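You operate a simulated robot arm through the tools that you are given. There is no shell and no other tool.

Carry out the task below with a simulated robot arm. There is one attempt and no reset: what you move stays moved.

JOB
Press both grommets home on their holes in the gland plate.
Fine: green toggle closed on the plate before a grommet is pressed, fingers clear of its pad; open again at the end. Where these are worked on the way, their far stop is far enough and under half their travel is too little: green toggle.

Only the result counts: the job must be done as asked and must still hold three seconds after the hand-in. Knocking over, shifting, dropping, spilling or breaking anything else fails it.

ROBOT AND FRAMES
A 6-joint arm with a fingered hand, fixed in place. Base frame: the origin is on the floor under the middle of its stand, x ahead of it, y to its left, z up; the work surface is at about z = 0.78. Lengths are in m, angles in degrees, forces in N, time in s.
With the tool pointing down near the work surface it reaches from about 0.34 to 0.82 m from the base axis. Its first joint turns from -166.0 to 166.0 degrees. Payload 4 kg.
The TCP is the grasp point between the finger pads, 0.026 m short of the fingertips. In the tool frame z runs along the fingers and y along their closing line. The gripper opens to 0.132 m; its body begins 0.073 m behind the TCP. The gripper is a hand of 5 fingers: y runs from the thumb to the fingers, the wrist lies at [0, 0, -0.239] in the tool frame.
Orientation is that of the tool frame in the base frame, as a unit quaternion [x, y, z, w]. With the fingers straight down and closing along the base's y, the tool's x points along the base's -x, its y along +y and its z along -z.

CONTROLS
- The arm moves only by the tool play_rows. Its argument "plan" is a list of rows, each an object of numbers (a shift or turn left out is 0): "x", "y", "z": the shift along the tool's x, y, z in units of 50 mm (1.0 is 50 mm); "wx", "wy", "wz": the turn, a rotation vector about the tool's x, y, z in units of 8 degrees (1.0 is 8 degrees). In form: [{"x": .., "y": .., "z": .., "wx": .., "wy": .., "wz": ..}, ...]. A call has 1 to 20 rows; each row shifts and turns the commanded pose from where the row before left it, along the tool's axes as they then stand. A call with a number of a shift or a turn outside -1 to 1 is refused whole. A row lasts 0.2 s, in which the tool goes at most 0.05 m and 8.6 degrees; a call with a longer step from one row to the next is refused whole. Where a pose cannot be reached the arm comes as near as it can. A force on the tool above 90 N (or 10 N above the force at the start of the call, whichever is more), or a blocked arm, ends the call early, and 0.2 s more pass. In this call time passes only in rows, and 0.2 s behind the last. The reply holds the time, the measured pose of the TCP, the force on the tool along the base axes, the opening and the grip force, in the units named above and with some noise, with the torque about the TCP (base axes, N m) and any sound that the robot's microphone picked up, and new pictures: "views" is both (left out), scene, wrist or none.
- Cameras (640 x 400 px; columns grow to the right, rows downward): "scene" is fixed at [0.2192, 0.6512, 1.5433]; the picture's right is [-0.99, -0.15, 0.00], its down [-0.14, 0.93, -0.33] and it looks along [0.05, -0.32, -0.94] (base axes); focal length 278 px, centre (320, 200). "wrist" rides on the gripper at [0.085, 0.002, -0.097] in the tool frame; the picture's right is [-0.02, 1.00, 0.00], its down [-0.75, -0.02, -0.66] and it looks along [-0.66, -0.01, 0.75] (tool axes); focal length 270 px, centre (320, 200). There is no depth. A picture from a camera that has moved, and an enlarged one, comes with that camera's place and axes in the base frame and with its lens.
- set_fingers(finger1, finger2, finger3, finger4, thumb_bend): sets how far each is bent, from 0 (flat) to 1 (curled in); at 0.3 the hand is open as for a grip, at 0.7 the pads meet at the TCP. One left out holds its place. A second passes; each finger stops where it meets its share of the squeeze, and holds until it gets a number again. It is the only way to open and close the hand. It gives what a move gives, with no picture; readings hold the bend of each and the force on the fingers (four entries, about 0 where the hand has none), thumb and palm.
- enlarge(camera, box): a new picture of the part [left, top, right, bottom] of that camera's present view, enlarged. It takes no simulated time.
- finish_job(): hands the job in; it is judged then, once.

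Places have to be worked out from the pictures, the camera data and where the tool is seen. Open the gripper and draw the arm clear of the work before you hand the job in, unless the task says otherwise.

The tools are called after "Request:" by a JSON object that holds its "fn" and its "kwargs". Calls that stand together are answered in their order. play_rows: Moves the arm, as the interface text tells. Its arguments: {"type":"object","properties":{"plan":{"type":"array"},"views":{"type":"string","enum":["both","scene","wrist","none"]}},"required":["plan"]} The other tools are called the same way: set_fingers (finger1, finger2, finger3, finger4, thumb_bend) moves the fingers one by one; enlarge (camera, box) takes an enlarged picture of a part of a camera's view; finish_job () hands the job in.

At the start:

```text
time_s: 0.0
tool_pos: [0.1931, 0.4235, 1.2282]
ee_rot: [0.001, 1.0, -0.004, -0.002]
contact_force: [0.2, -0.5, -0.2]
moment: [0.0, 0.0, 0.01]
grip_width: 0.1318
grasp_force: 0.0
shape: jaw
bend: [0.3, 0.3, 0.3, 0.3, 0.3]
finger forces: [0.0, 0.0, 0.0, 0.0, 0.1, 0.1]
```

scene: 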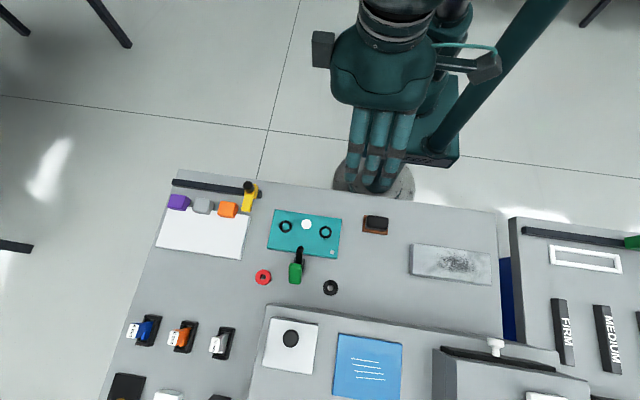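
wrist: 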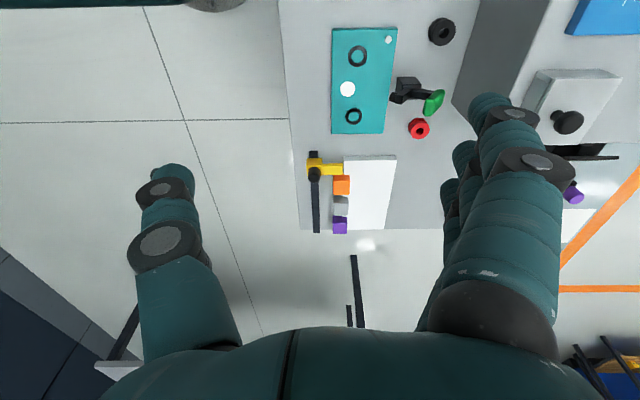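

The scene shows a teal gland plate with two holes, a green-handled toggle clamp beside it, and two grommets (red and black). I'll enlarge these areas before moving.

Request:
{"fn": "enlarge", "kwargs": {"camera": "scene", "box": [240, 190, 400, 300]}}

Request:
{"fn": "enlarge", "kwargs": {"camera": "wrist", "box": [300, 0, 480, 160]}}

Request:
{"fn": "enlarge", "kwargs": {"camera": "scene", "box": [90, 160, 330, 400]}}

```text
3.64 times, centred on (320, 245) of scene
camera zoom: at [0.2192, 0.6512, 1.5433], right [-0.99, -0.15, 0.0], down [-0.14, 0.93, -0.33], along [0.05, -0.32, -0.94], focal length 1010 px, centre (320, 36)
```

zoom: 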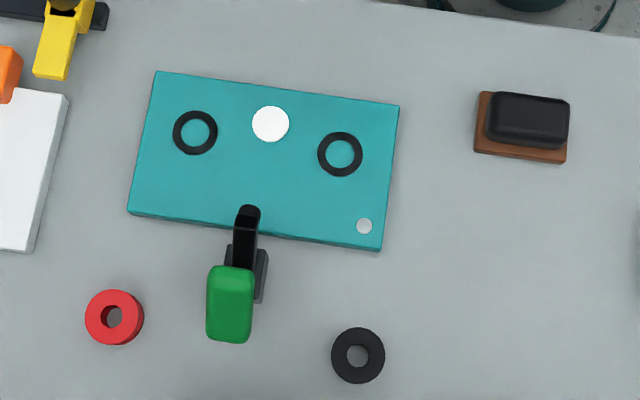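

```text
2.50 times, centred on (390, 80) of wrist
camera zoom: at [0.1075, 0.426, 1.3249], right [0.02, 1.0, -0.01], down [0.76, -0.01, 0.66], along [0.66, -0.02, -0.76], focal length 676 px, centre (145, 500)
```

zoom: 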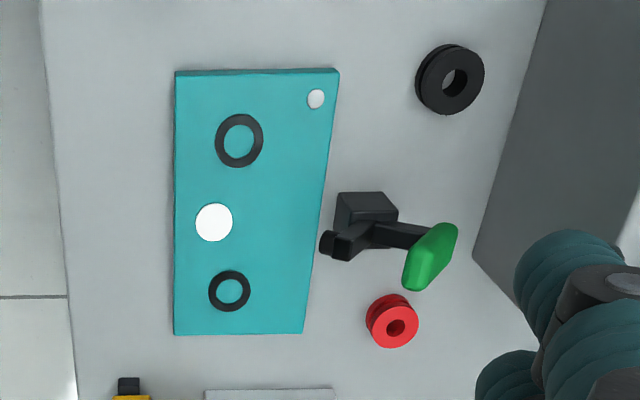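

```text
1.67 times, centred on (210, 280) of scene
camera zoom: at [0.2192, 0.6512, 1.5433], right [-0.99, -0.15, 0.0], down [-0.14, 0.93, -0.33], along [0.05, -0.32, -0.94], focal length 463 px, centre (503, 67)
```

zoom: 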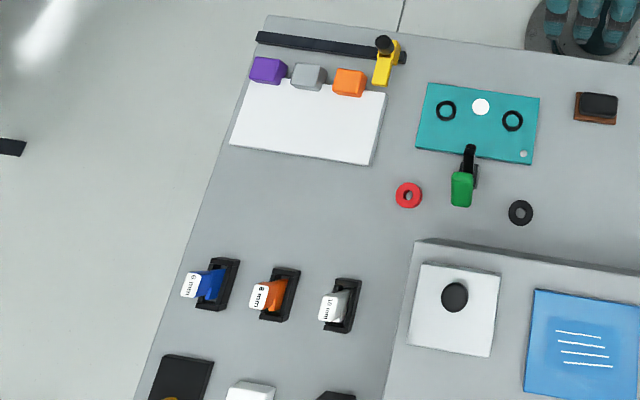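

From triangulating the two views, the holes are near (0.341, 0.484) and (0.229, 0.484). The red grommet is near (0.374, 0.627), the black one near (0.196, 0.626), and the toggle near (0.285, 0.58), with its arm and handle at z≈0.85. A tall box wall stands at y≈0.68. I'll lower the hand part way to get a closer wrist view.

Request:
{"fn": "play_rows", "kwargs": {"plan": [{"x": 0.1, "y": 0.4, "z": 0.5}, {"x": 0.1, "y": 0.4, "z": 0.5}, {"x": 0.1, "y": 0.4, "z": 0.5}, {"x": 0.1, "y": 0.4, "z": 0.5}, {"x": 0.1, "y": 0.4, "z": 0.5}, {"x": 0.1, "y": 0.4, "z": 0.5}], "views": "both"}}

```text
time_s: 1.4
tool_pos: [0.1709, 0.5684, 1.1265]
ee_rot: [-0.001, 1.0, -0.005, -0.003]
contact_force: [-0.4, -1.0, 0.3]
moment: [0.01, -0.03, -0.01]
grip_width: 0.1319
grasp_force: 0.1
shape: jaw
bend: [0.3, 0.3, 0.3, 0.3, 0.3]
finger forces: [0.0, 0.0, 0.0, 0.0, 0.1, 0.0]
out of reach, approached as far as the arm can: row 1, 2, 3, 4, 5, 6
camera wrist: at [0.0855, 0.5709, 1.2238], right [0.02, 1.0, -0.01], down [0.76, -0.01, 0.65], along [0.65, -0.02, -0.76], focal length 270 px, centre (320, 200)
```

scene: 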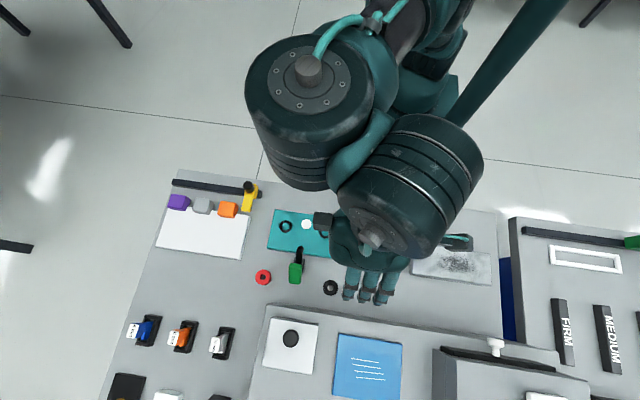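
wrist: 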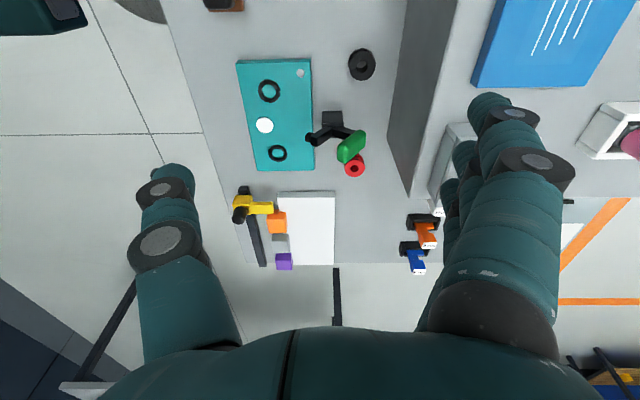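

The arm only came as near as it could at this height, and the TCP is at (0.171, 0.568, 1.127). I'll go straight down a little to get into its normal workspace and check how it tracks.

Request:
{"fn": "play_rows", "kwargs": {"plan": [{"z": 0.5}, {"z": 0.5}, {"z": 0.0}], "views": "both"}}

```text
time_s: 2.2
tool_pos: [0.1734, 0.5927, 1.1024]
ee_rot: [-0.001, 1.0, -0.005, -0.003]
contact_force: [0.4, -0.2, -0.6]
moment: [0.0, -0.02, -0.01]
grip_width: 0.132
grasp_force: 0.0
shape: jaw
bend: [0.3, 0.3, 0.3, 0.3, 0.3]
finger forces: [0.0, 0.0, 0.0, 0.0, 0.1, 0.1]
out of reach, approached as far as the arm can: row 1, 2
camera wrist: at [0.0899, 0.5955, 1.2002], right [0.02, 1.0, -0.01], down [0.76, -0.01, 0.65], along [0.65, -0.02, -0.76], focal length 270 px, centre (320, 200)
```

scene: 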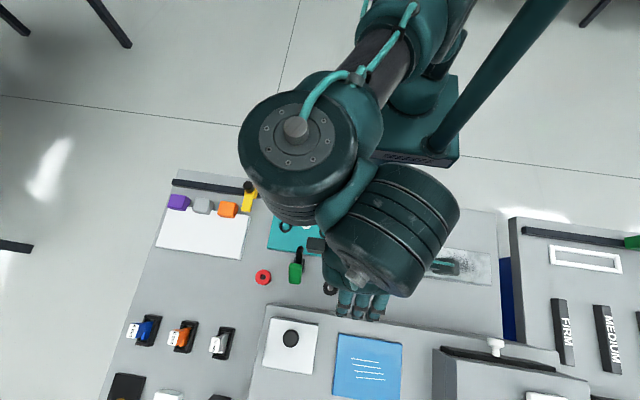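
wrist: 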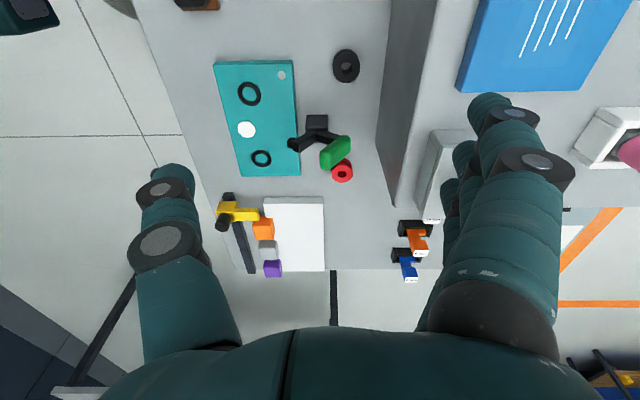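

The TCP is now at (0.173, 0.593, 1.102); the straight-down command slid outward along what looks like a reach boundary. I'll test a shift back toward the base (-y) to see which side the limit is on.

Request:
{"fn": "play_rows", "kwargs": {"plan": [{"y": -0.6}, {"y": -0.6}], "views": "none"}}

```text
time_s: 2.8
tool_pos: [0.1802, 0.5596, 1.1328]
ee_rot: [0.0, 1.0, -0.006, -0.003]
contact_force: [0.4, 0.6, -0.6]
moment: [-0.02, 0.01, 0.0]
grip_width: 0.1318
grasp_force: 0.0
shape: jaw
bend: [0.3, 0.3, 0.3, 0.3, 0.3]
finger forces: [0.1, 0.0, 0.1, 0.1, 0.0, 0.1]
out of reach, approached as far as the arm can: row 1, 2
```

Moving inward made the TCP rise, so the arm sits on a circle of roughly 0.8 m about its shoulder and seems stuck stretched straight. I'll command a purely radial inward move (back and down) to bend the elbow.

Request:
{"fn": "play_rows", "kwargs": {"plan": [{"x": 0.2, "y": -0.66, "z": 0.7}, {"x": 0.2, "y": -0.66, "z": 0.7}, {"x": 0.2, "y": -0.66, "z": 0.7}], "views": "none"}}

```text
time_s: 3.6
tool_pos: [0.1775, 0.5468, 1.1404]
ee_rot: [-0.001, 1.0, -0.008, -0.004]
contact_force: [-1.2, -0.4, 0.5]
moment: [0.0, -0.13, 0.01]
grip_width: 0.132
grasp_force: 0.2
shape: jaw
bend: [0.3, 0.3, 0.3, 0.3, 0.3]
finger forces: [0.0, 0.0, 0.0, 0.1, 0.1, 0.0]
out of reach, approached as far as the arm can: row 1, 2, 3
```

The pure inward move is blocked. I'll try the opposite, a small outward-and-up move, to tell whether this is an inner or an outer limit.

Request:
{"fn": "play_rows", "kwargs": {"plan": [{"x": -0.2, "y": 0.6, "z": -0.6}], "views": "scene"}}

```text
time_s: 4.0
tool_pos: [0.1689, 0.5595, 1.1384]
ee_rot: [0.001, 1.0, -0.009, -0.019]
contact_force: [0.3, -0.3, -0.3]
moment: [-0.08, 0.09, 0.0]
grip_width: 0.1319
grasp_force: 0.1
shape: jaw
bend: [0.3, 0.3, 0.3, 0.3, 0.3]
finger forces: [0.0, 0.1, 0.0, 0.0, 0.0, 0.0]
out of reach, approached as far as the arm can: row 1
```

scene: 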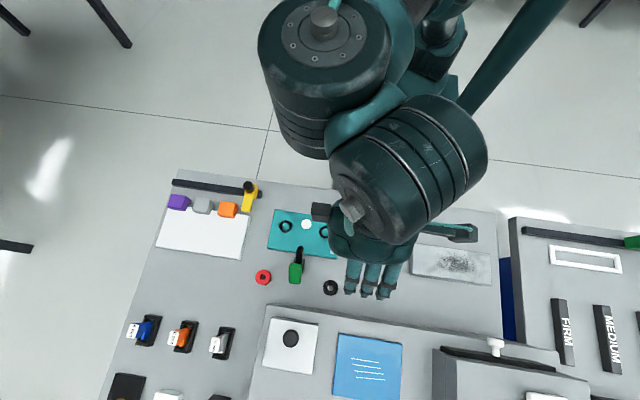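

Both directions are blocked, so the elbow is probably at its straight singularity. I'll swing toward the open +x side with a slight descent, which is also a safer place to work the elbow free.

Request:
{"fn": "play_rows", "kwargs": {"plan": [{"x": -0.77, "y": -0.27, "z": 0.3}, {"x": -0.75, "y": -0.32, "z": 0.3}, {"x": -0.73, "y": -0.37, "z": 0.3}, {"x": -0.7, "y": -0.42, "z": 0.3}, {"x": -0.67, "y": -0.47, "z": 0.3}], "views": "scene"}}

```text
time_s: 5.2
tool_pos: [0.3781, 0.4972, 1.1031]
ee_rot: [-0.002, 1.0, -0.005, -0.003]
contact_force: [0.5, 0.6, 0.0]
moment: [0.01, 0.03, -0.02]
grip_width: 0.1319
grasp_force: 0.0
shape: jaw
bend: [0.3, 0.3, 0.3, 0.3, 0.3]
finger forces: [0.1, 0.0, 0.0, 0.0, 0.0, 0.0]
out of reach, approached as far as the arm can: row 1, 2, 3, 4, 5
```

scene: 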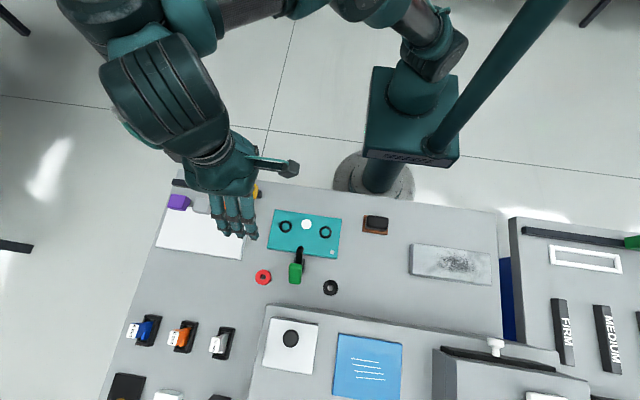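

The orientation is restored and the TCP is at (0.378, 0.497, 1.103). I'll command straight down in larger steps here to build elbow flexion; the area beneath is clear well below this height.

Request:
{"fn": "play_rows", "kwargs": {"plan": [{"z": 0.8}, {"z": 0.8}, {"z": 0.8}], "views": "none"}}

```text
time_s: 6.0
tool_pos: [0.413, 0.5451, 1.025]
ee_rot: [-0.001, 1.0, -0.004, -0.003]
contact_force: [0.1, 0.0, -0.1]
moment: [0.02, 0.0, 0.0]
grip_width: 0.1318
grasp_force: 0.1
shape: jaw
bend: [0.3, 0.3, 0.3, 0.3, 0.3]
finger forces: [0.0, 0.0, 0.0, 0.0, 0.0, 0.0]
out of reach, approached as far as the arm can: row 1, 2, 3
```

The TCP still lies on the 0.8 m circle, now at (0.413, 0.545, 1.025), and pure translation never bends the elbow. Pitching the tool about the wrist should couple into the elbow, so I'll swing the fingertips toward the base while shifting the TCP to keep the wrist in place.

Request:
{"fn": "play_rows", "kwargs": {"plan": [{"x": 0.4, "y": -0.53, "wx": 0.78, "wy": 0.58}, {"x": 0.4, "y": -0.53, "wx": 0.78, "wy": 0.58}, {"x": 0.4, "y": -0.53, "wx": 0.78, "wy": 0.58}], "views": "scene"}}

```text
time_s: 6.8
tool_pos: [0.354, 0.4693, 1.0401]
ee_rot: [-0.025, 0.978, -0.166, -0.124]
contact_force: [2.8, -1.7, -0.4]
moment: [0.14, 0.22, -0.26]
grip_width: 0.1318
grasp_force: 0.0
shape: jaw
bend: [0.3, 0.3, 0.3, 0.3, 0.3]
finger forces: [0.0, 0.0, 0.0, 0.1, 0.0, 0.1]
```

scene: 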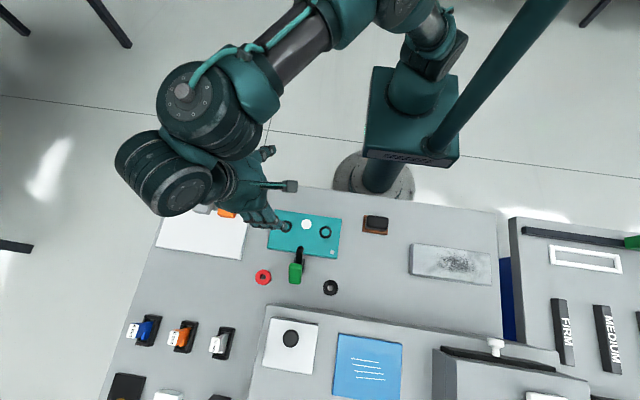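

All rows were reachable and the elbow appears to have started bending. Now I'll turn the tool back to vertical about the TCP, which pulls the wrist inward off the singularity.

Request:
{"fn": "play_rows", "kwargs": {"plan": [{"wx": -0.39, "wy": -0.29}, {"wx": -0.39, "wy": -0.29}, {"wx": -0.39, "wy": -0.29}, {"wx": -0.39, "wy": -0.29}, {"wx": -0.39, "wy": -0.29}, {"wx": -0.39, "wy": -0.29}], "views": "scene"}}

```text
time_s: 8.2
tool_pos: [0.3571, 0.4663, 1.0414]
ee_rot: [0.0, 1.0, -0.004, -0.002]
contact_force: [0.1, 0.1, -0.4]
moment: [-0.01, 0.01, 0.0]
grip_width: 0.1318
grasp_force: 0.1
shape: jaw
bend: [0.3, 0.3, 0.3, 0.3, 0.3]
finger forces: [0.0, 0.0, 0.0, 0.1, 0.1, 0.1]
```

scene: 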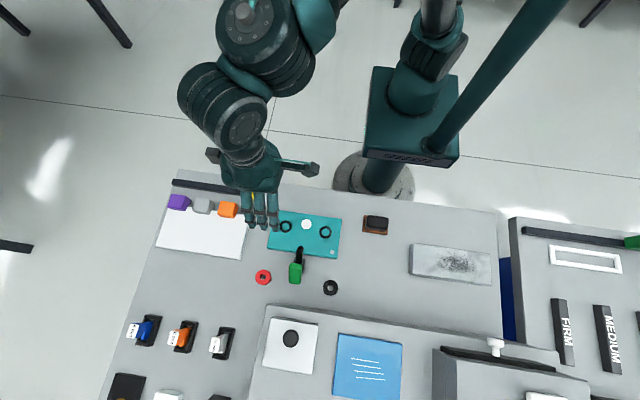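

The arm is off the singularity and upright at (0.357, 0.466, 1.041). Next I'll move to about (0.17, 0.55, 0.98) for a wrist-camera look at the toggle, plate and black grommet.

Request:
{"fn": "play_rows", "kwargs": {"plan": [{"x": 0.623, "y": 0.28, "z": 0.2}, {"x": 0.623, "y": 0.28, "z": 0.2}, {"x": 0.623, "y": 0.28, "z": 0.2}, {"x": 0.623, "y": 0.28, "z": 0.2}, {"x": 0.623, "y": 0.28, "z": 0.2}, {"x": 0.623, "y": 0.28, "z": 0.2}], "views": "both"}}

```text
time_s: 9.6
tool_pos: [0.1686, 0.5508, 0.9824]
ee_rot: [0.0, 1.0, -0.005, -0.002]
contact_force: [-0.3, 0.1, -0.4]
moment: [0.0, 0.01, -0.01]
grip_width: 0.1318
grasp_force: 0.0
shape: jaw
bend: [0.3, 0.3, 0.3, 0.3, 0.3]
finger forces: [0.0, 0.1, 0.0, 0.0, 0.0, 0.0]
camera wrist: at [0.0841, 0.5539, 1.08], right [0.02, 1.0, -0.01], down [0.76, -0.01, 0.66], along [0.66, -0.02, -0.76], focal length 270 px, centre (320, 200)
```

scene: 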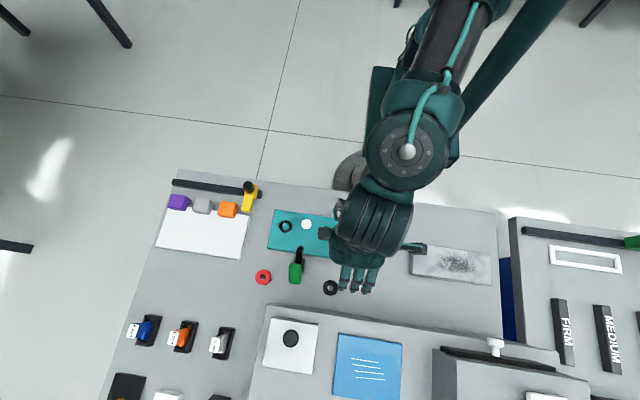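
wrist: 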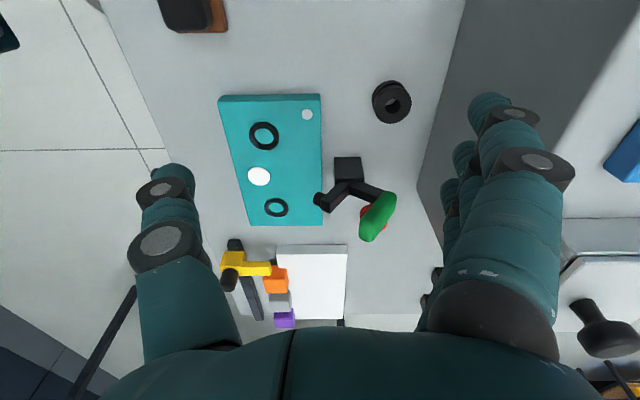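

Tracking is accurate now. I'll enlarge the wrist view of the toggle, plate and grommets.

Request:
{"fn": "enlarge", "kwargs": {"camera": "wrist", "box": [290, 130, 420, 260]}}

Request:
{"fn": "enlarge", "kwargs": {"camera": "wrist", "box": [200, 60, 420, 240]}}

Request:
{"fn": "enlarge", "kwargs": {"camera": "scene", "box": [300, 180, 440, 310]}}

```text
3.08 times, centred on (355, 195) of wrist
camera zoom: at [0.0841, 0.5539, 1.08], right [0.02, 1.0, -0.01], down [0.76, -0.01, 0.66], along [0.66, -0.02, -0.76], focal length 832 px, centre (212, 215)
```

zoom: 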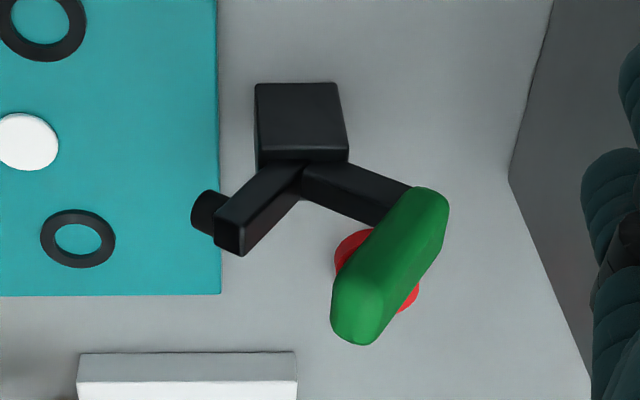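

```text
2.22 times, centred on (310, 150) of wrist
camera zoom: at [0.0841, 0.5539, 1.08], right [0.02, 1.0, -0.01], down [0.76, -0.01, 0.66], along [0.66, -0.02, -0.76], focal length 601 px, centre (342, 311)
```

zoom: 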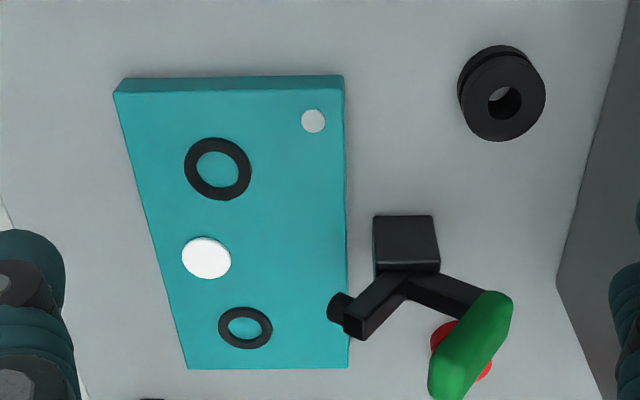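

```text
3.08 times, centred on (370, 245) of scene
camera zoom: at [0.2192, 0.6512, 1.5433], right [-0.99, -0.15, 0.0], down [-0.14, 0.93, -0.33], along [0.05, -0.32, -0.94], focal length 855 px, centre (166, 62)
```

zoom: 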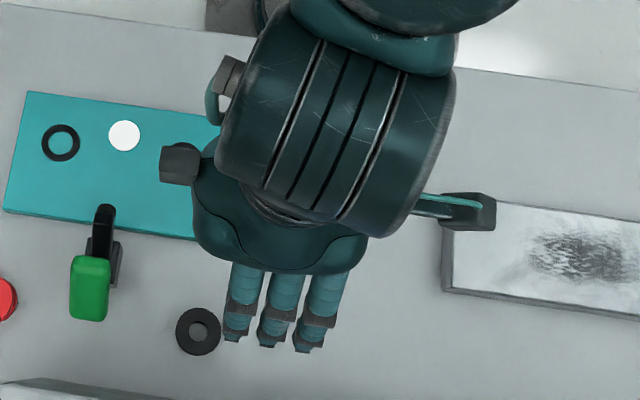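

The toggle is a V-lever: an arm with a pad rises toward the plate, and the green handle is on the +y side. Pushing the handle toward -y should swing the pad down. Before approaching I'll test the hand shape here in free space: fingers partly closed, thumb flat.

Request:
{"fn": "set_fingers", "kwargs": {"finger1": 1.0, "finger2": 0.6, "finger3": 0.6, "finger4": 0.0, "thumb_bend": 0.0}}

Request:
{"fn": "enlarge", "kwargs": {"camera": "wrist", "box": [0, 0, 640, 400]}}

Request:
{"fn": "enlarge", "kwargs": {"camera": "scene", "box": [300, 180, 440, 310]}}

```text
time_s: 10.6
tool_pos: [0.168, 0.5507, 0.9826]
ee_rot: [0.001, 1.0, -0.004, -0.002]
contact_force: [0.4, -0.4, -0.1]
moment: [-0.04, 0.02, 0.03]
grip_width: 0.0714
grasp_force: 0.0
shape: fingers
bend: [1.0, 0.6, 0.6, 0.0, 0.01]
finger forces: [0.0, 0.0, 0.0, 0.0, 0.0, 0.1]
```

```text
1.00 times, centred on (320, 200) of wrist (not enlarged: the box is as wide or as high as the picture)
camera zoom: at [0.0842, 0.5538, 1.0801], right [0.02, 1.0, -0.01], down [0.76, -0.01, 0.66], along [0.66, -0.02, -0.76], focal length 270 px, centre (320, 200)
```

zoom: 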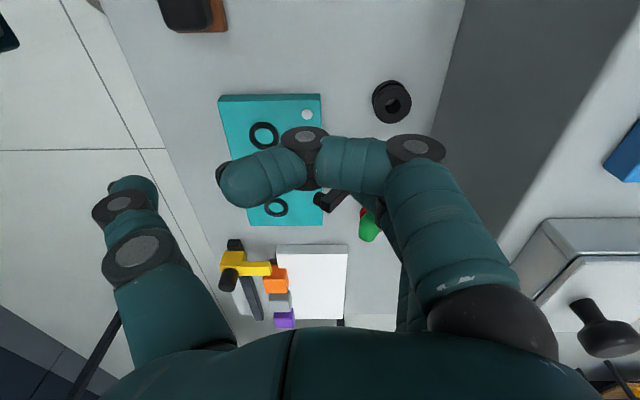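

```text
3.08 times, centred on (370, 245) of scene
camera zoom: at [0.2192, 0.6512, 1.5433], right [-0.99, -0.15, 0.0], down [-0.14, 0.93, -0.33], along [0.05, -0.32, -0.94], focal length 855 px, centre (166, 62)
```

zoom: 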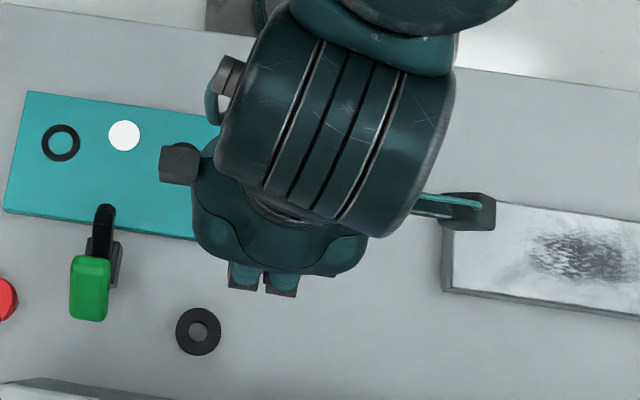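

Finger 1 is the one nearest the camera, and fully curled fingers form a fist bar near TCP level, which will be useful for pressing later. I'll reopen the hand and move above the toggle so that the fingers straddle it, with the fingers on the +y side behind the handle.

Request:
{"fn": "set_fingers", "kwargs": {"finger1": 0.3, "finger2": 0.3, "finger3": 0.3, "finger4": 0.3, "thumb_bend": 0.3}}

Request:
{"fn": "play_rows", "kwargs": {"plan": [{"x": -0.6, "y": 0.15}, {"x": -0.6, "y": 0.15}, {"x": -0.6, "y": 0.15}, {"x": -0.54, "y": 0.14}], "views": "both"}}

```text
time_s: 11.6
tool_pos: [0.1686, 0.5515, 0.9824]
ee_rot: [0.0, 1.0, -0.004, -0.002]
contact_force: [0.0, 0.3, -0.2]
moment: [-0.02, -0.01, 0.01]
grip_width: 0.1392
grasp_force: 0.0
shape: fingers
bend: [0.3, 0.3, 0.3, 0.3, 0.3]
finger forces: [0.0, 0.0, 0.0, 0.0, 0.1, 0.0]
```

```text
time_s: 12.6
tool_pos: [0.2852, 0.5791, 0.9793]
ee_rot: [0.0, 1.0, -0.005, -0.001]
contact_force: [-0.1, 0.3, -0.5]
moment: [0.01, -0.04, 0.01]
grip_width: 0.1391
grasp_force: 0.0
shape: fingers
bend: [0.3, 0.3, 0.3, 0.3, 0.3]
finger forces: [0.0, 0.1, 0.0, 0.0, 0.0, 0.1]
camera wrist: at [0.2008, 0.581, 1.0778], right [0.02, 1.0, -0.01], down [0.76, -0.01, 0.66], along [0.66, -0.02, -0.76], focal length 270 px, centre (320, 200)
```

scene: 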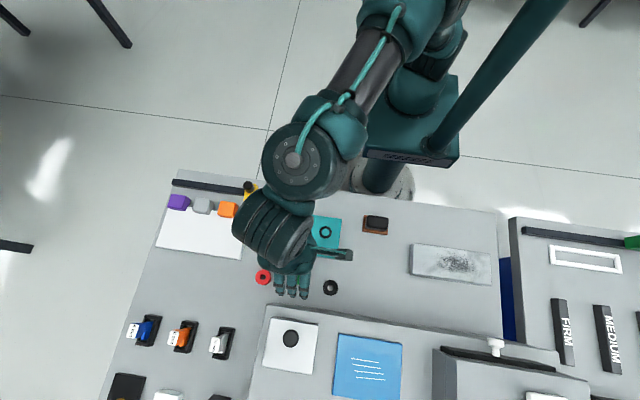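
wrist: 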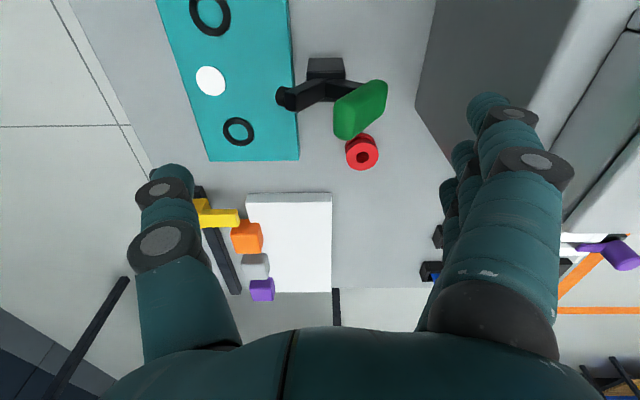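

The hand is over the toggle. I'll enlarge this view to pin down the handle geometry before descending.

Request:
{"fn": "enlarge", "kwargs": {"camera": "wrist", "box": [260, 40, 420, 180]}}

Request:
{"fn": "enlarge", "kwargs": {"camera": "scene", "box": [240, 240, 360, 320]}}

```text
2.86 times, centred on (340, 110) of wrist
camera zoom: at [0.2008, 0.581, 1.0778], right [0.02, 1.0, -0.01], down [0.76, -0.01, 0.66], along [0.66, -0.02, -0.76], focal length 772 px, centre (263, 457)
```

zoom: 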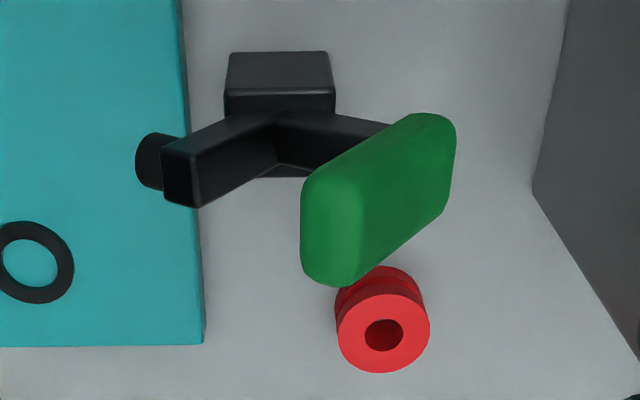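

```text
5.00 times, centred on (300, 280) of scene
camera zoom: at [0.2192, 0.6512, 1.5433], right [-0.99, -0.15, 0.0], down [-0.14, 0.93, -0.33], along [0.05, -0.32, -0.94], focal length 1389 px, centre (420, -200)
```

zoom: 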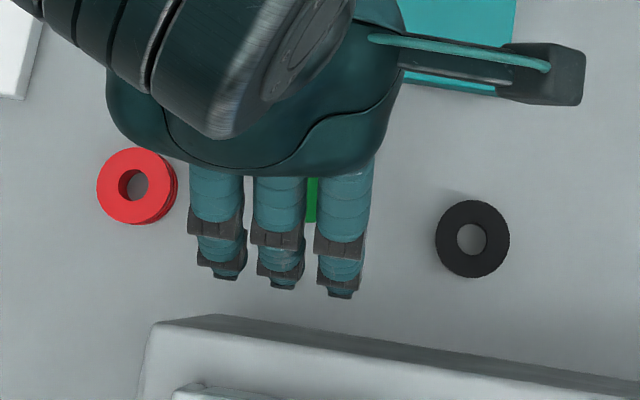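

The handle's top face spans about (y 0.602, z 0.905) to (y 0.630, z 0.863), with x from 0.267 to 0.297. The open fingers' inner faces will sit at y≈0.645, behind it and clear of the wall at 0.68. I'll descend to TCP z≈0.89.

Request:
{"fn": "play_rows", "kwargs": {"plan": [{"z": 0.5}, {"z": 0.5}, {"z": 0.5}, {"z": 0.28}], "views": "both"}}

```text
time_s: 13.6
tool_pos: [0.2861, 0.575, 0.8905]
ee_rot: [0.0, 1.0, -0.005, -0.001]
contact_force: [0.0, 0.4, 0.8]
moment: [-0.02, -0.02, -0.01]
grip_width: 0.1393
grasp_force: 0.1
shape: fingers
bend: [0.3, 0.3, 0.3, 0.3, 0.3]
finger forces: [0.0, 0.1, 0.0, 0.0, 0.1, 0.0]
camera wrist: at [0.2024, 0.5781, 0.9873], right [0.02, 1.0, -0.01], down [0.76, -0.01, 0.66], along [0.66, -0.02, -0.76], focal length 270 px, centre (320, 200)
```

scene: 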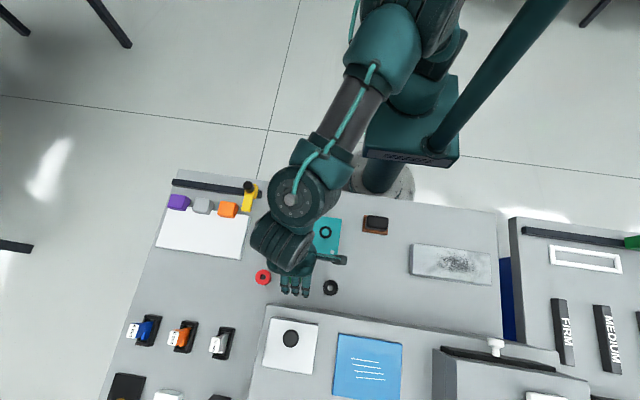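
wrist: 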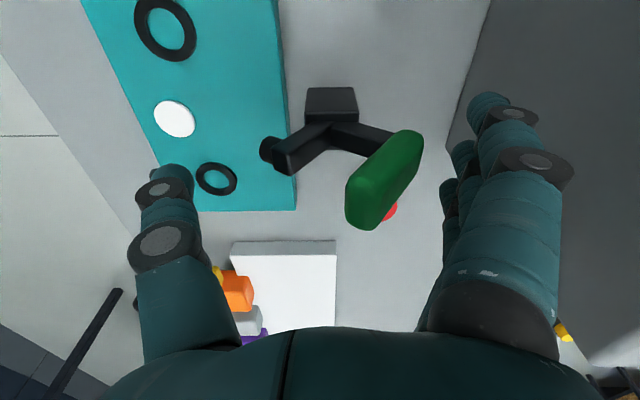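

The hand straddles the toggle with no contact. Now I'll move slowly in -y so the fingers push the handle, checking force and picture.

Request:
{"fn": "play_rows", "kwargs": {"plan": [{"y": -0.15}, {"y": -0.15}, {"y": -0.15}, {"y": -0.15}], "views": "wrist"}}

```text
time_s: 14.6
tool_pos: [0.2872, 0.5472, 0.8927]
ee_rot: [-0.001, 1.0, -0.004, -0.002]
contact_force: [1.0, 3.2, 2.7]
moment: [0.24, 0.0, -0.08]
grip_width: 0.1392
grasp_force: 1.6
shape: fingers
bend: [0.3, 0.26, 0.26, 0.3, 0.3]
finger forces: [0.0, 2.2, 2.1, 0.0, 0.1, 0.0]
camera wrist: at [0.2017, 0.55, 0.9898], right [0.02, 1.0, -0.01], down [0.75, -0.01, 0.66], along [0.66, -0.02, -0.75], focal length 270 px, centre (320, 200)
```

wrist: 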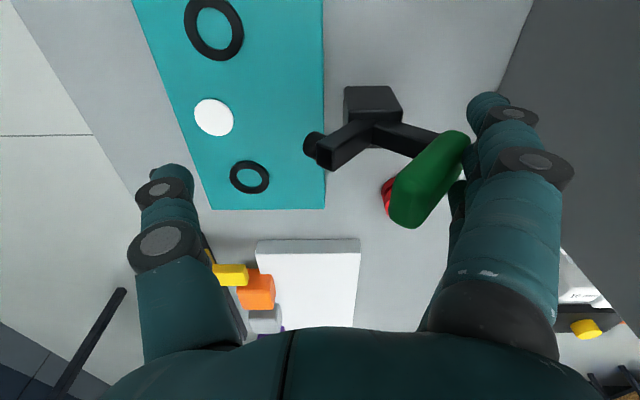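

Fingers 2 and 3 touch the handle at about 2 N each and are giving slightly. I'll keep pushing in -y in small steps to see whether the lever moves.

Request:
{"fn": "play_rows", "kwargs": {"plan": [{"y": -0.15}, {"y": -0.15}], "views": "wrist"}}

```text
time_s: 15.2
tool_pos: [0.2862, 0.533, 0.8934]
ee_rot: [-0.001, 1.0, -0.003, -0.001]
contact_force: [0.5, 6.6, 12.5]
moment: [1.07, -0.01, -0.05]
grip_width: 0.1392
grasp_force: 6.8
shape: fingers
bend: [0.3, 0.21, 0.21, 0.3, 0.3]
finger forces: [0.0, 6.7, 6.6, 0.1, 0.1, 0.0]
camera wrist: at [0.2017, 0.5348, 0.9905], right [0.02, 1.0, -0.01], down [0.75, -0.01, 0.66], along [0.66, -0.02, -0.75], focal length 270 px, centre (320, 200)
```

wrist: 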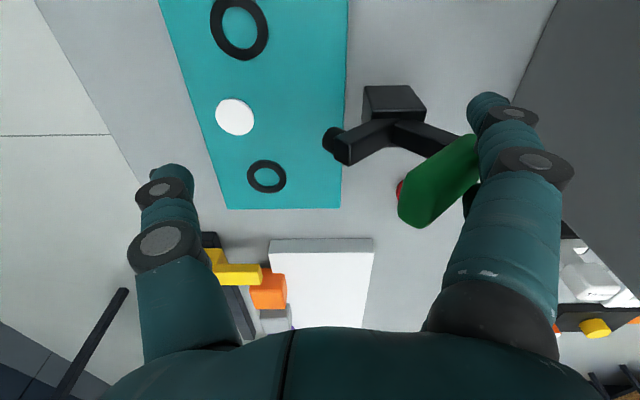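

The contact reaction points mostly upward (6.6 N in y, 12.5 N in z), so I'm pressing on the low end of the slanted grip, in line with the pivot. I'll back off, raise the hand, and push near the top of the handle where the lever arm is longer.

Request:
{"fn": "play_rows", "kwargs": {"plan": [{"y": 0.4}, {"y": 0.4}, {"z": -0.5}], "views": "wrist"}}

```text
time_s: 16.0
tool_pos: [0.2884, 0.5719, 0.9164]
ee_rot: [0.0, 1.0, -0.004, -0.001]
contact_force: [-0.8, 0.2, 0.0]
moment: [0.01, 0.0, 0.03]
grip_width: 0.1393
grasp_force: 0.0
shape: fingers
bend: [0.3, 0.3, 0.3, 0.3, 0.3]
finger forces: [0.0, 0.0, 0.0, 0.0, 0.0, 0.0]
camera wrist: at [0.2027, 0.5739, 1.0143], right [0.02, 1.0, -0.01], down [0.76, -0.01, 0.66], along [0.66, -0.02, -0.76], focal length 270 px, centre (320, 200)
```

wrist: 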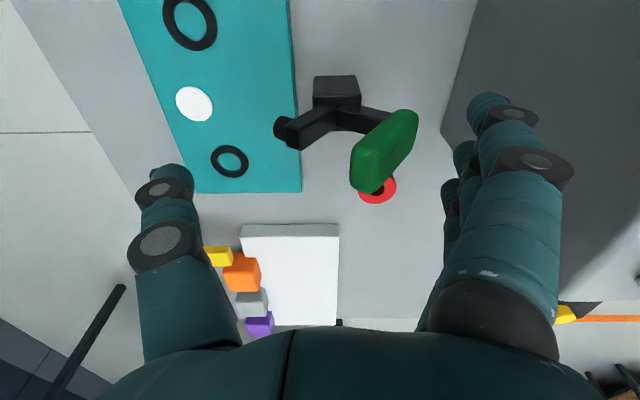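

Fingertips are now at z≈0.89. I'll push in -y again, with a slight upward motion once in contact so friction helps.

Request:
{"fn": "play_rows", "kwargs": {"plan": [{"y": -0.25}, {"y": -0.25}, {"y": -0.15, "z": -0.05}, {"y": -0.15, "z": -0.05}, {"y": -0.15, "z": -0.05}, {"y": -0.15}], "views": "wrist"}}

```text
time_s: 17.4
tool_pos: [0.287, 0.518, 0.9268]
ee_rot: [0.0, 1.0, -0.004, -0.002]
contact_force: [1.7, 1.8, 2.6]
moment: [0.19, 0.0, -0.06]
grip_width: 0.1391
grasp_force: 1.1
shape: fingers
bend: [0.3, 0.28, 0.28, 0.3, 0.3]
finger forces: [0.1, 1.2, 1.2, 0.1, 0.0, 0.1]
camera wrist: at [0.203, 0.5208, 1.0233], right [0.02, 1.0, -0.01], down [0.76, -0.01, 0.66], along [0.66, -0.02, -0.76], focal length 270 px, centre (320, 200)
```

wrist: 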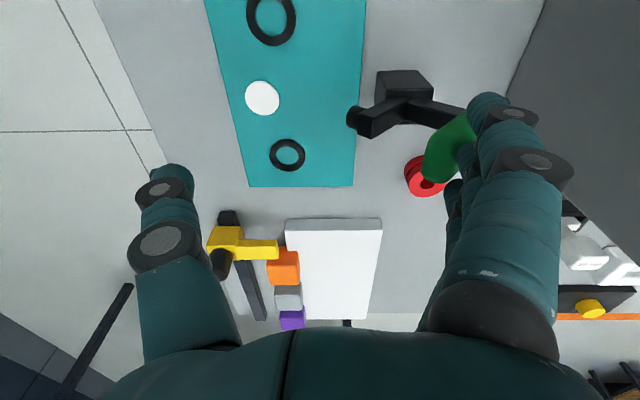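

The force stays low at about 1.2 N per finger. I'll enlarge to see whether the lever has rotated.

Request:
{"fn": "enlarge", "kwargs": {"camera": "wrist", "box": [330, 50, 500, 210]}}

```text
2.50 times, centred on (415, 130) of wrist
camera zoom: at [0.203, 0.5208, 1.0233], right [0.02, 1.0, -0.01], down [0.76, -0.01, 0.66], along [0.66, -0.02, -0.76], focal length 676 px, centre (82, 375)
```

zoom: 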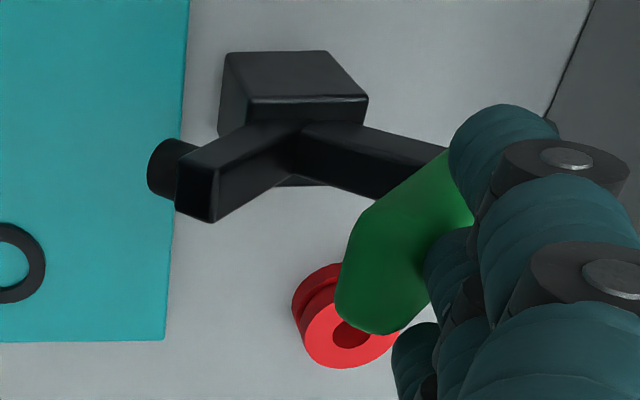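

The lever has not visibly moved, and the fingers rest against the upper rear of the grip. I'll push a bit further in -y.

Request:
{"fn": "play_rows", "kwargs": {"plan": [{"y": -0.15}, {"y": -0.15}, {"y": -0.15}], "views": "wrist"}}

Request:
{"fn": "enlarge", "kwargs": {"camera": "wrist", "box": [330, 50, 500, 210]}}

```text
time_s: 18.2
tool_pos: [0.2857, 0.4949, 0.9257]
ee_rot: [0.0, 1.0, -0.004, -0.001]
contact_force: [0.6, 0.4, 0.3]
moment: [0.06, 0.01, -0.06]
grip_width: 0.1392
grasp_force: 0.1
shape: fingers
bend: [0.3, 0.29, 0.29, 0.3, 0.3]
finger forces: [0.0, 0.3, 0.4, 0.0, 0.0, 0.0]
camera wrist: at [0.2016, 0.4982, 1.0225], right [0.02, 1.0, -0.01], down [0.76, -0.01, 0.66], along [0.66, -0.02, -0.76], focal length 270 px, centre (320, 200)
```

wrist: 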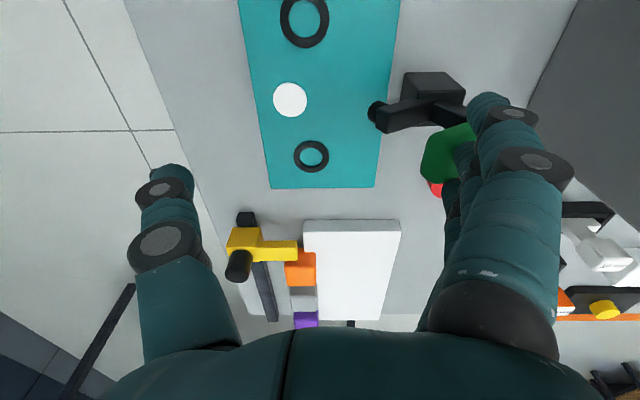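

```text
2.50 times, centred on (415, 130) of wrist
camera zoom: at [0.2016, 0.4982, 1.0225], right [0.02, 1.0, -0.01], down [0.76, -0.01, 0.66], along [0.66, -0.02, -0.76], focal length 676 px, centre (82, 375)
```

zoom: 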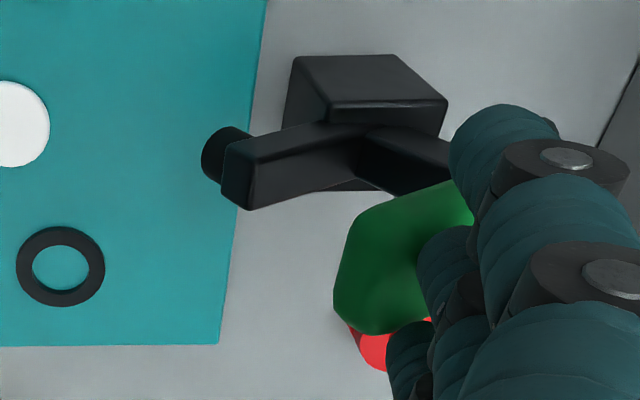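

The lever is rotating: the arm is visibly lower and the force is tiny. I'll keep going, following the arc by moving in -y with a slight descent.

Request:
{"fn": "play_rows", "kwargs": {"plan": [{"y": -0.12, "z": 0.03}, {"y": -0.12, "z": 0.05}, {"y": -0.12, "z": 0.07}], "views": "wrist"}}

Request:
{"fn": "enlarge", "kwargs": {"camera": "wrist", "box": [330, 50, 500, 210]}}

```text
time_s: 19.0
tool_pos: [0.286, 0.478, 0.9182]
ee_rot: [0.0, 1.0, -0.004, -0.001]
contact_force: [-0.4, -1.4, 3.9]
moment: [0.22, 0.02, -0.02]
grip_width: 0.1391
grasp_force: 1.2
shape: fingers
bend: [0.3, 0.3, 0.3, 0.3, 0.3]
finger forces: [0.0, 1.3, 1.4, 0.1, 0.0, 0.0]
camera wrist: at [0.2017, 0.4805, 1.0158], right [0.02, 1.0, -0.01], down [0.76, -0.01, 0.66], along [0.66, -0.02, -0.76], focal length 270 px, centre (320, 200)
```

wrist: 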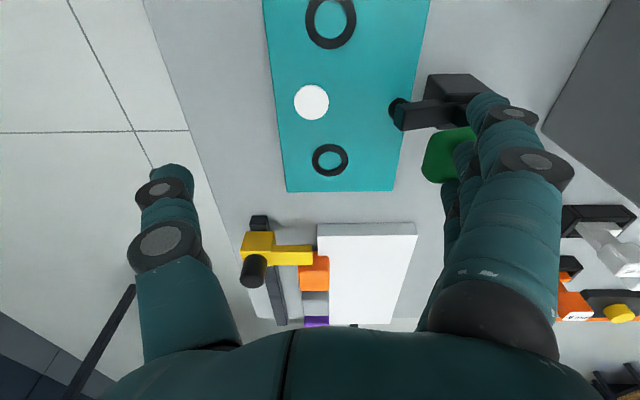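

```text
2.50 times, centred on (415, 130) of wrist
camera zoom: at [0.2017, 0.4805, 1.0158], right [0.02, 1.0, -0.01], down [0.76, -0.01, 0.66], along [0.66, -0.02, -0.76], focal length 676 px, centre (82, 375)
```

zoom: 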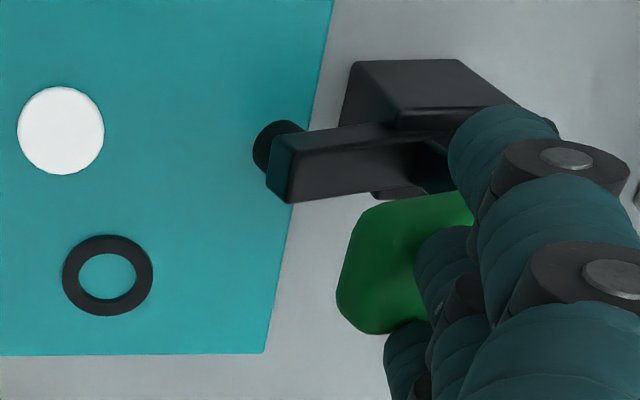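

The arm is nearly level and the pad is over the plate edge. I'll continue with more descent now, pressing the grip down toward its stop.

Request:
{"fn": "play_rows", "kwargs": {"plan": [{"y": -0.1, "z": 0.1}, {"y": -0.06, "z": 0.1}], "views": "wrist"}}

Request:
{"fn": "enlarge", "kwargs": {"camera": "wrist", "box": [330, 50, 500, 210]}}

```text
time_s: 19.6
tool_pos: [0.2861, 0.4685, 0.9071]
ee_rot: [-0.001, 1.0, -0.003, -0.001]
contact_force: [-0.2, -1.0, 1.8]
moment: [0.08, 0.0, 0.02]
grip_width: 0.1393
grasp_force: 0.6
shape: fingers
bend: [0.3, 0.3, 0.3, 0.3, 0.3]
finger forces: [0.1, 0.5, 0.6, 0.0, 0.0, 0.0]
camera wrist: at [0.2018, 0.4719, 1.005], right [0.02, 1.0, -0.01], down [0.76, -0.01, 0.66], along [0.66, -0.02, -0.76], focal length 270 px, centre (320, 200)
```

wrist: 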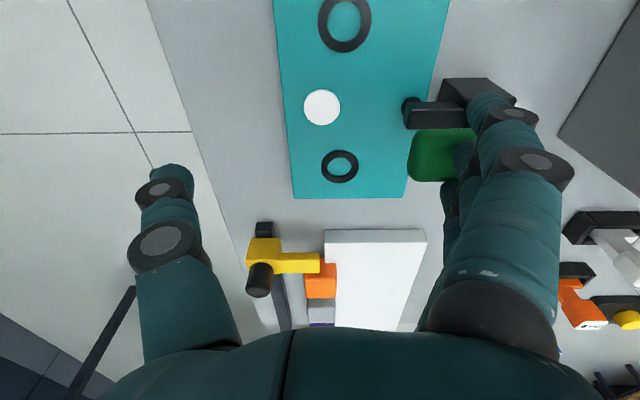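

```text
2.50 times, centred on (415, 130) of wrist
camera zoom: at [0.2018, 0.4719, 1.005], right [0.02, 1.0, -0.01], down [0.76, -0.01, 0.66], along [0.66, -0.02, -0.76], focal length 676 px, centre (82, 375)
```

zoom: 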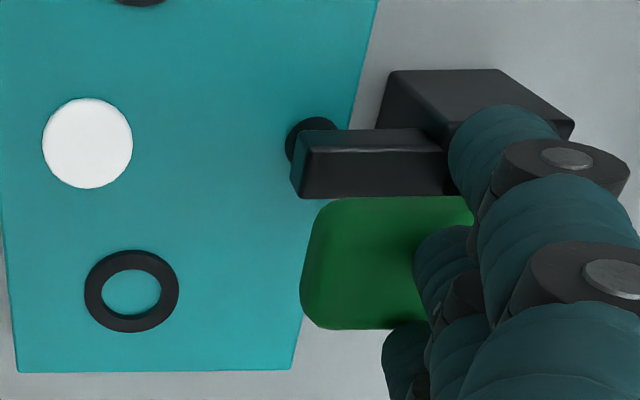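

The arm now looks horizontal with the pad beneath it. I'll press down a little further to confirm it reaches the stop.

Request:
{"fn": "play_rows", "kwargs": {"plan": [{"y": -0.04, "z": 0.1}, {"z": 0.1}], "views": "wrist"}}

Request:
{"fn": "enlarge", "kwargs": {"camera": "wrist", "box": [330, 50, 500, 210]}}

```text
time_s: 20.2
tool_pos: [0.287, 0.4674, 0.9038]
ee_rot: [0.0, 1.0, -0.001, -0.001]
contact_force: [-9.1, -29.8, 71.4]
moment: [5.4, 0.23, 0.8]
grip_width: 0.1392
grasp_force: 35.9
shape: fingers
bend: [0.3, 0.31, 0.31, 0.3, 0.3]
finger forces: [0.0, 35.9, 35.8, 0.1, 0.1, 0.0]
camera wrist: at [0.2026, 0.4689, 0.9998], right [0.02, 1.0, 0.0], down [0.75, -0.01, 0.66], along [0.66, -0.01, -0.75], focal length 270 px, centre (320, 200)
```

wrist: 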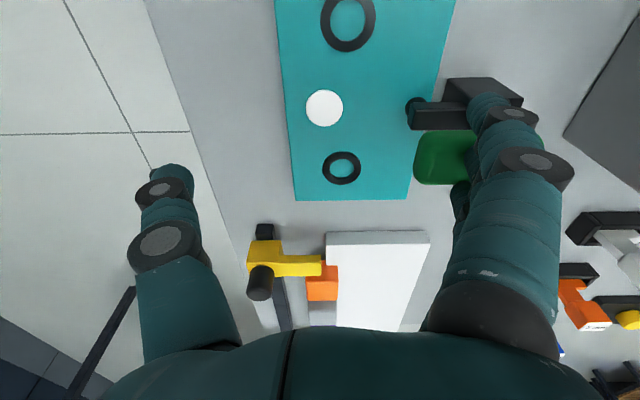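

```text
2.50 times, centred on (415, 130) of wrist
camera zoom: at [0.2026, 0.4689, 0.9998], right [0.02, 1.0, 0.0], down [0.75, -0.01, 0.66], along [0.66, -0.01, -0.75], focal length 676 px, centre (82, 375)
```

zoom: 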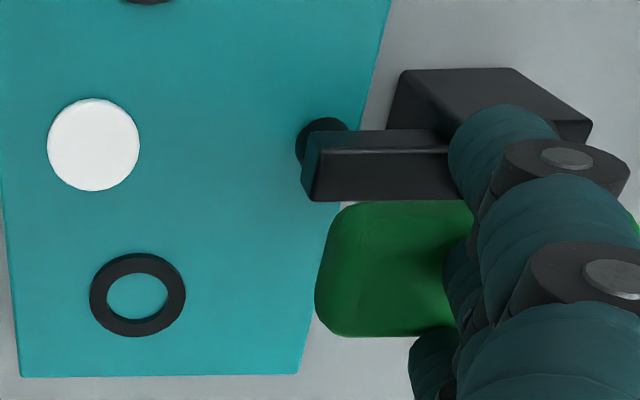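

The downward force jumped to about 71 N with no further rotation, so the toggle is at its closed stop. I'll back straight up and check that it stays closed.

Request:
{"fn": "play_rows", "kwargs": {"plan": [{"z": -0.2}, {"z": -0.5}, {"z": -0.7}, {"z": -0.7}], "views": "both"}}

Request:
{"fn": "enlarge", "kwargs": {"camera": "wrist", "box": [260, 40, 460, 180]}}

Request:
{"fn": "enlarge", "kwargs": {"camera": "scene", "box": [240, 190, 400, 300]}}

```text
time_s: 21.2
tool_pos: [0.2846, 0.4658, 1.0037]
ee_rot: [0.0, 1.0, -0.005, -0.001]
contact_force: [1.0, -0.5, 0.1]
moment: [0.01, 0.06, 0.0]
grip_width: 0.1394
grasp_force: 0.1
shape: fingers
bend: [0.3, 0.3, 0.3, 0.3, 0.3]
finger forces: [0.1, 0.0, 0.0, 0.0, 0.0, 0.1]
camera wrist: at [0.2008, 0.4675, 1.1006], right [0.02, 1.0, -0.01], down [0.76, -0.01, 0.66], along [0.65, -0.02, -0.76], focal length 270 px, centre (320, 200)
```

scene: 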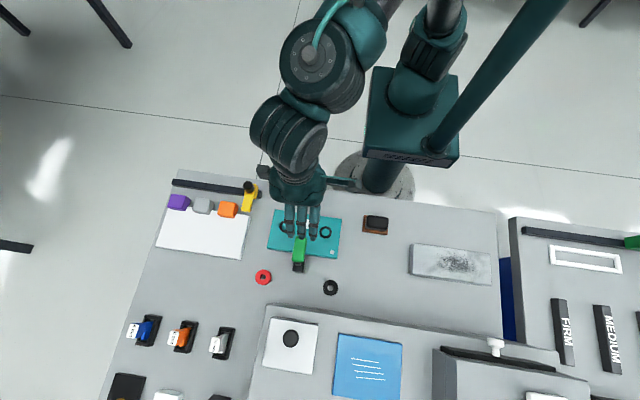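
wrist: 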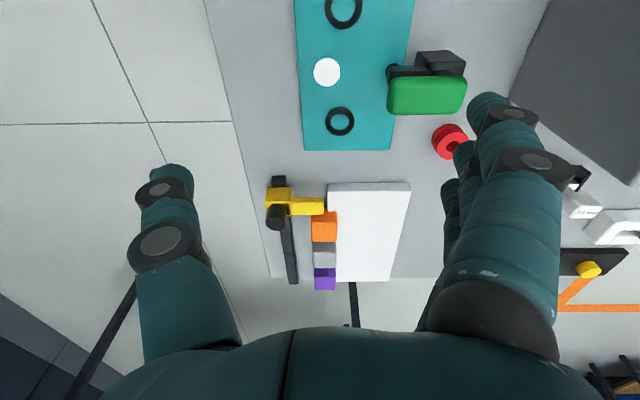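

```text
2.86 times, centred on (360, 110) of wrist
camera zoom: at [0.2008, 0.4675, 1.1006], right [0.02, 1.0, -0.01], down [0.76, -0.01, 0.66], along [0.65, -0.02, -0.76], focal length 772 px, centre (206, 457)
```

zoom: 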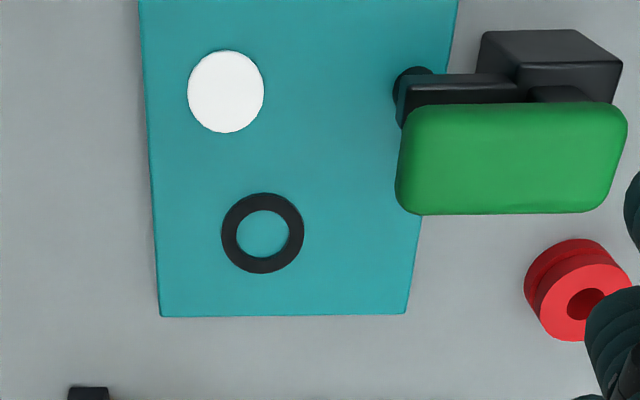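

```text
3.64 times, centred on (320, 245) of scene
camera zoom: at [0.2192, 0.6512, 1.5433], right [-0.99, -0.15, 0.0], down [-0.14, 0.93, -0.33], along [0.05, -0.32, -0.94], focal length 1010 px, centre (320, 36)
```

zoom: 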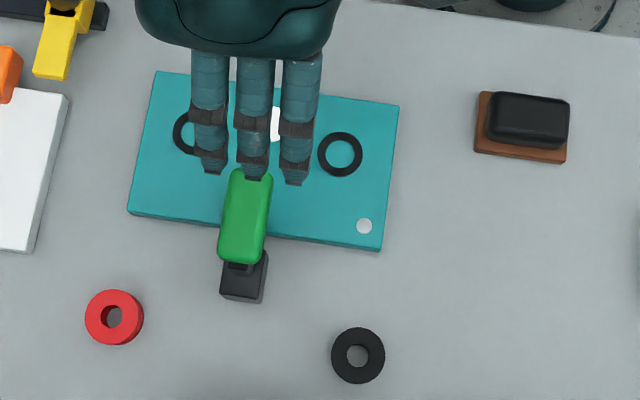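

The toggle is closed on the plate, its handle lies flat, and the plate hasn't moved. I'll check how many fingers the hand really has before planning the grasp.

Request:
{"fn": "enlarge", "kwargs": {"camera": "wrist", "box": [400, 70, 600, 270]}}

Request:
{"fn": "enlarge", "kwargs": {"camera": "scene", "box": [240, 140, 360, 260]}}

```text
2.00 times, centred on (500, 170) of wrist
camera zoom: at [0.2008, 0.4675, 1.1006], right [0.02, 1.0, -0.01], down [0.76, -0.01, 0.66], along [0.65, -0.02, -0.76], focal length 541 px, centre (-40, 260)
```

zoom: 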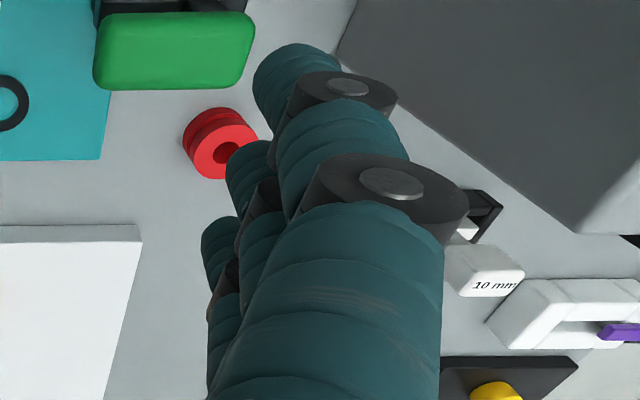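

```text
3.33 times, centred on (300, 200) of scene
camera zoom: at [0.2192, 0.6512, 1.5433], right [-0.99, -0.15, 0.0], down [-0.14, 0.93, -0.33], along [0.05, -0.32, -0.94], focal length 926 px, centre (387, 200)
```

zoom: 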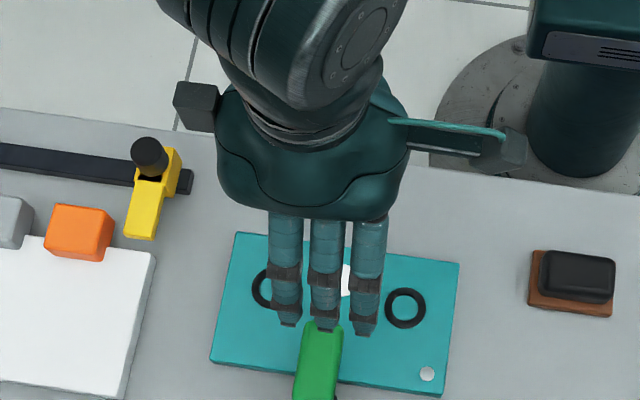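

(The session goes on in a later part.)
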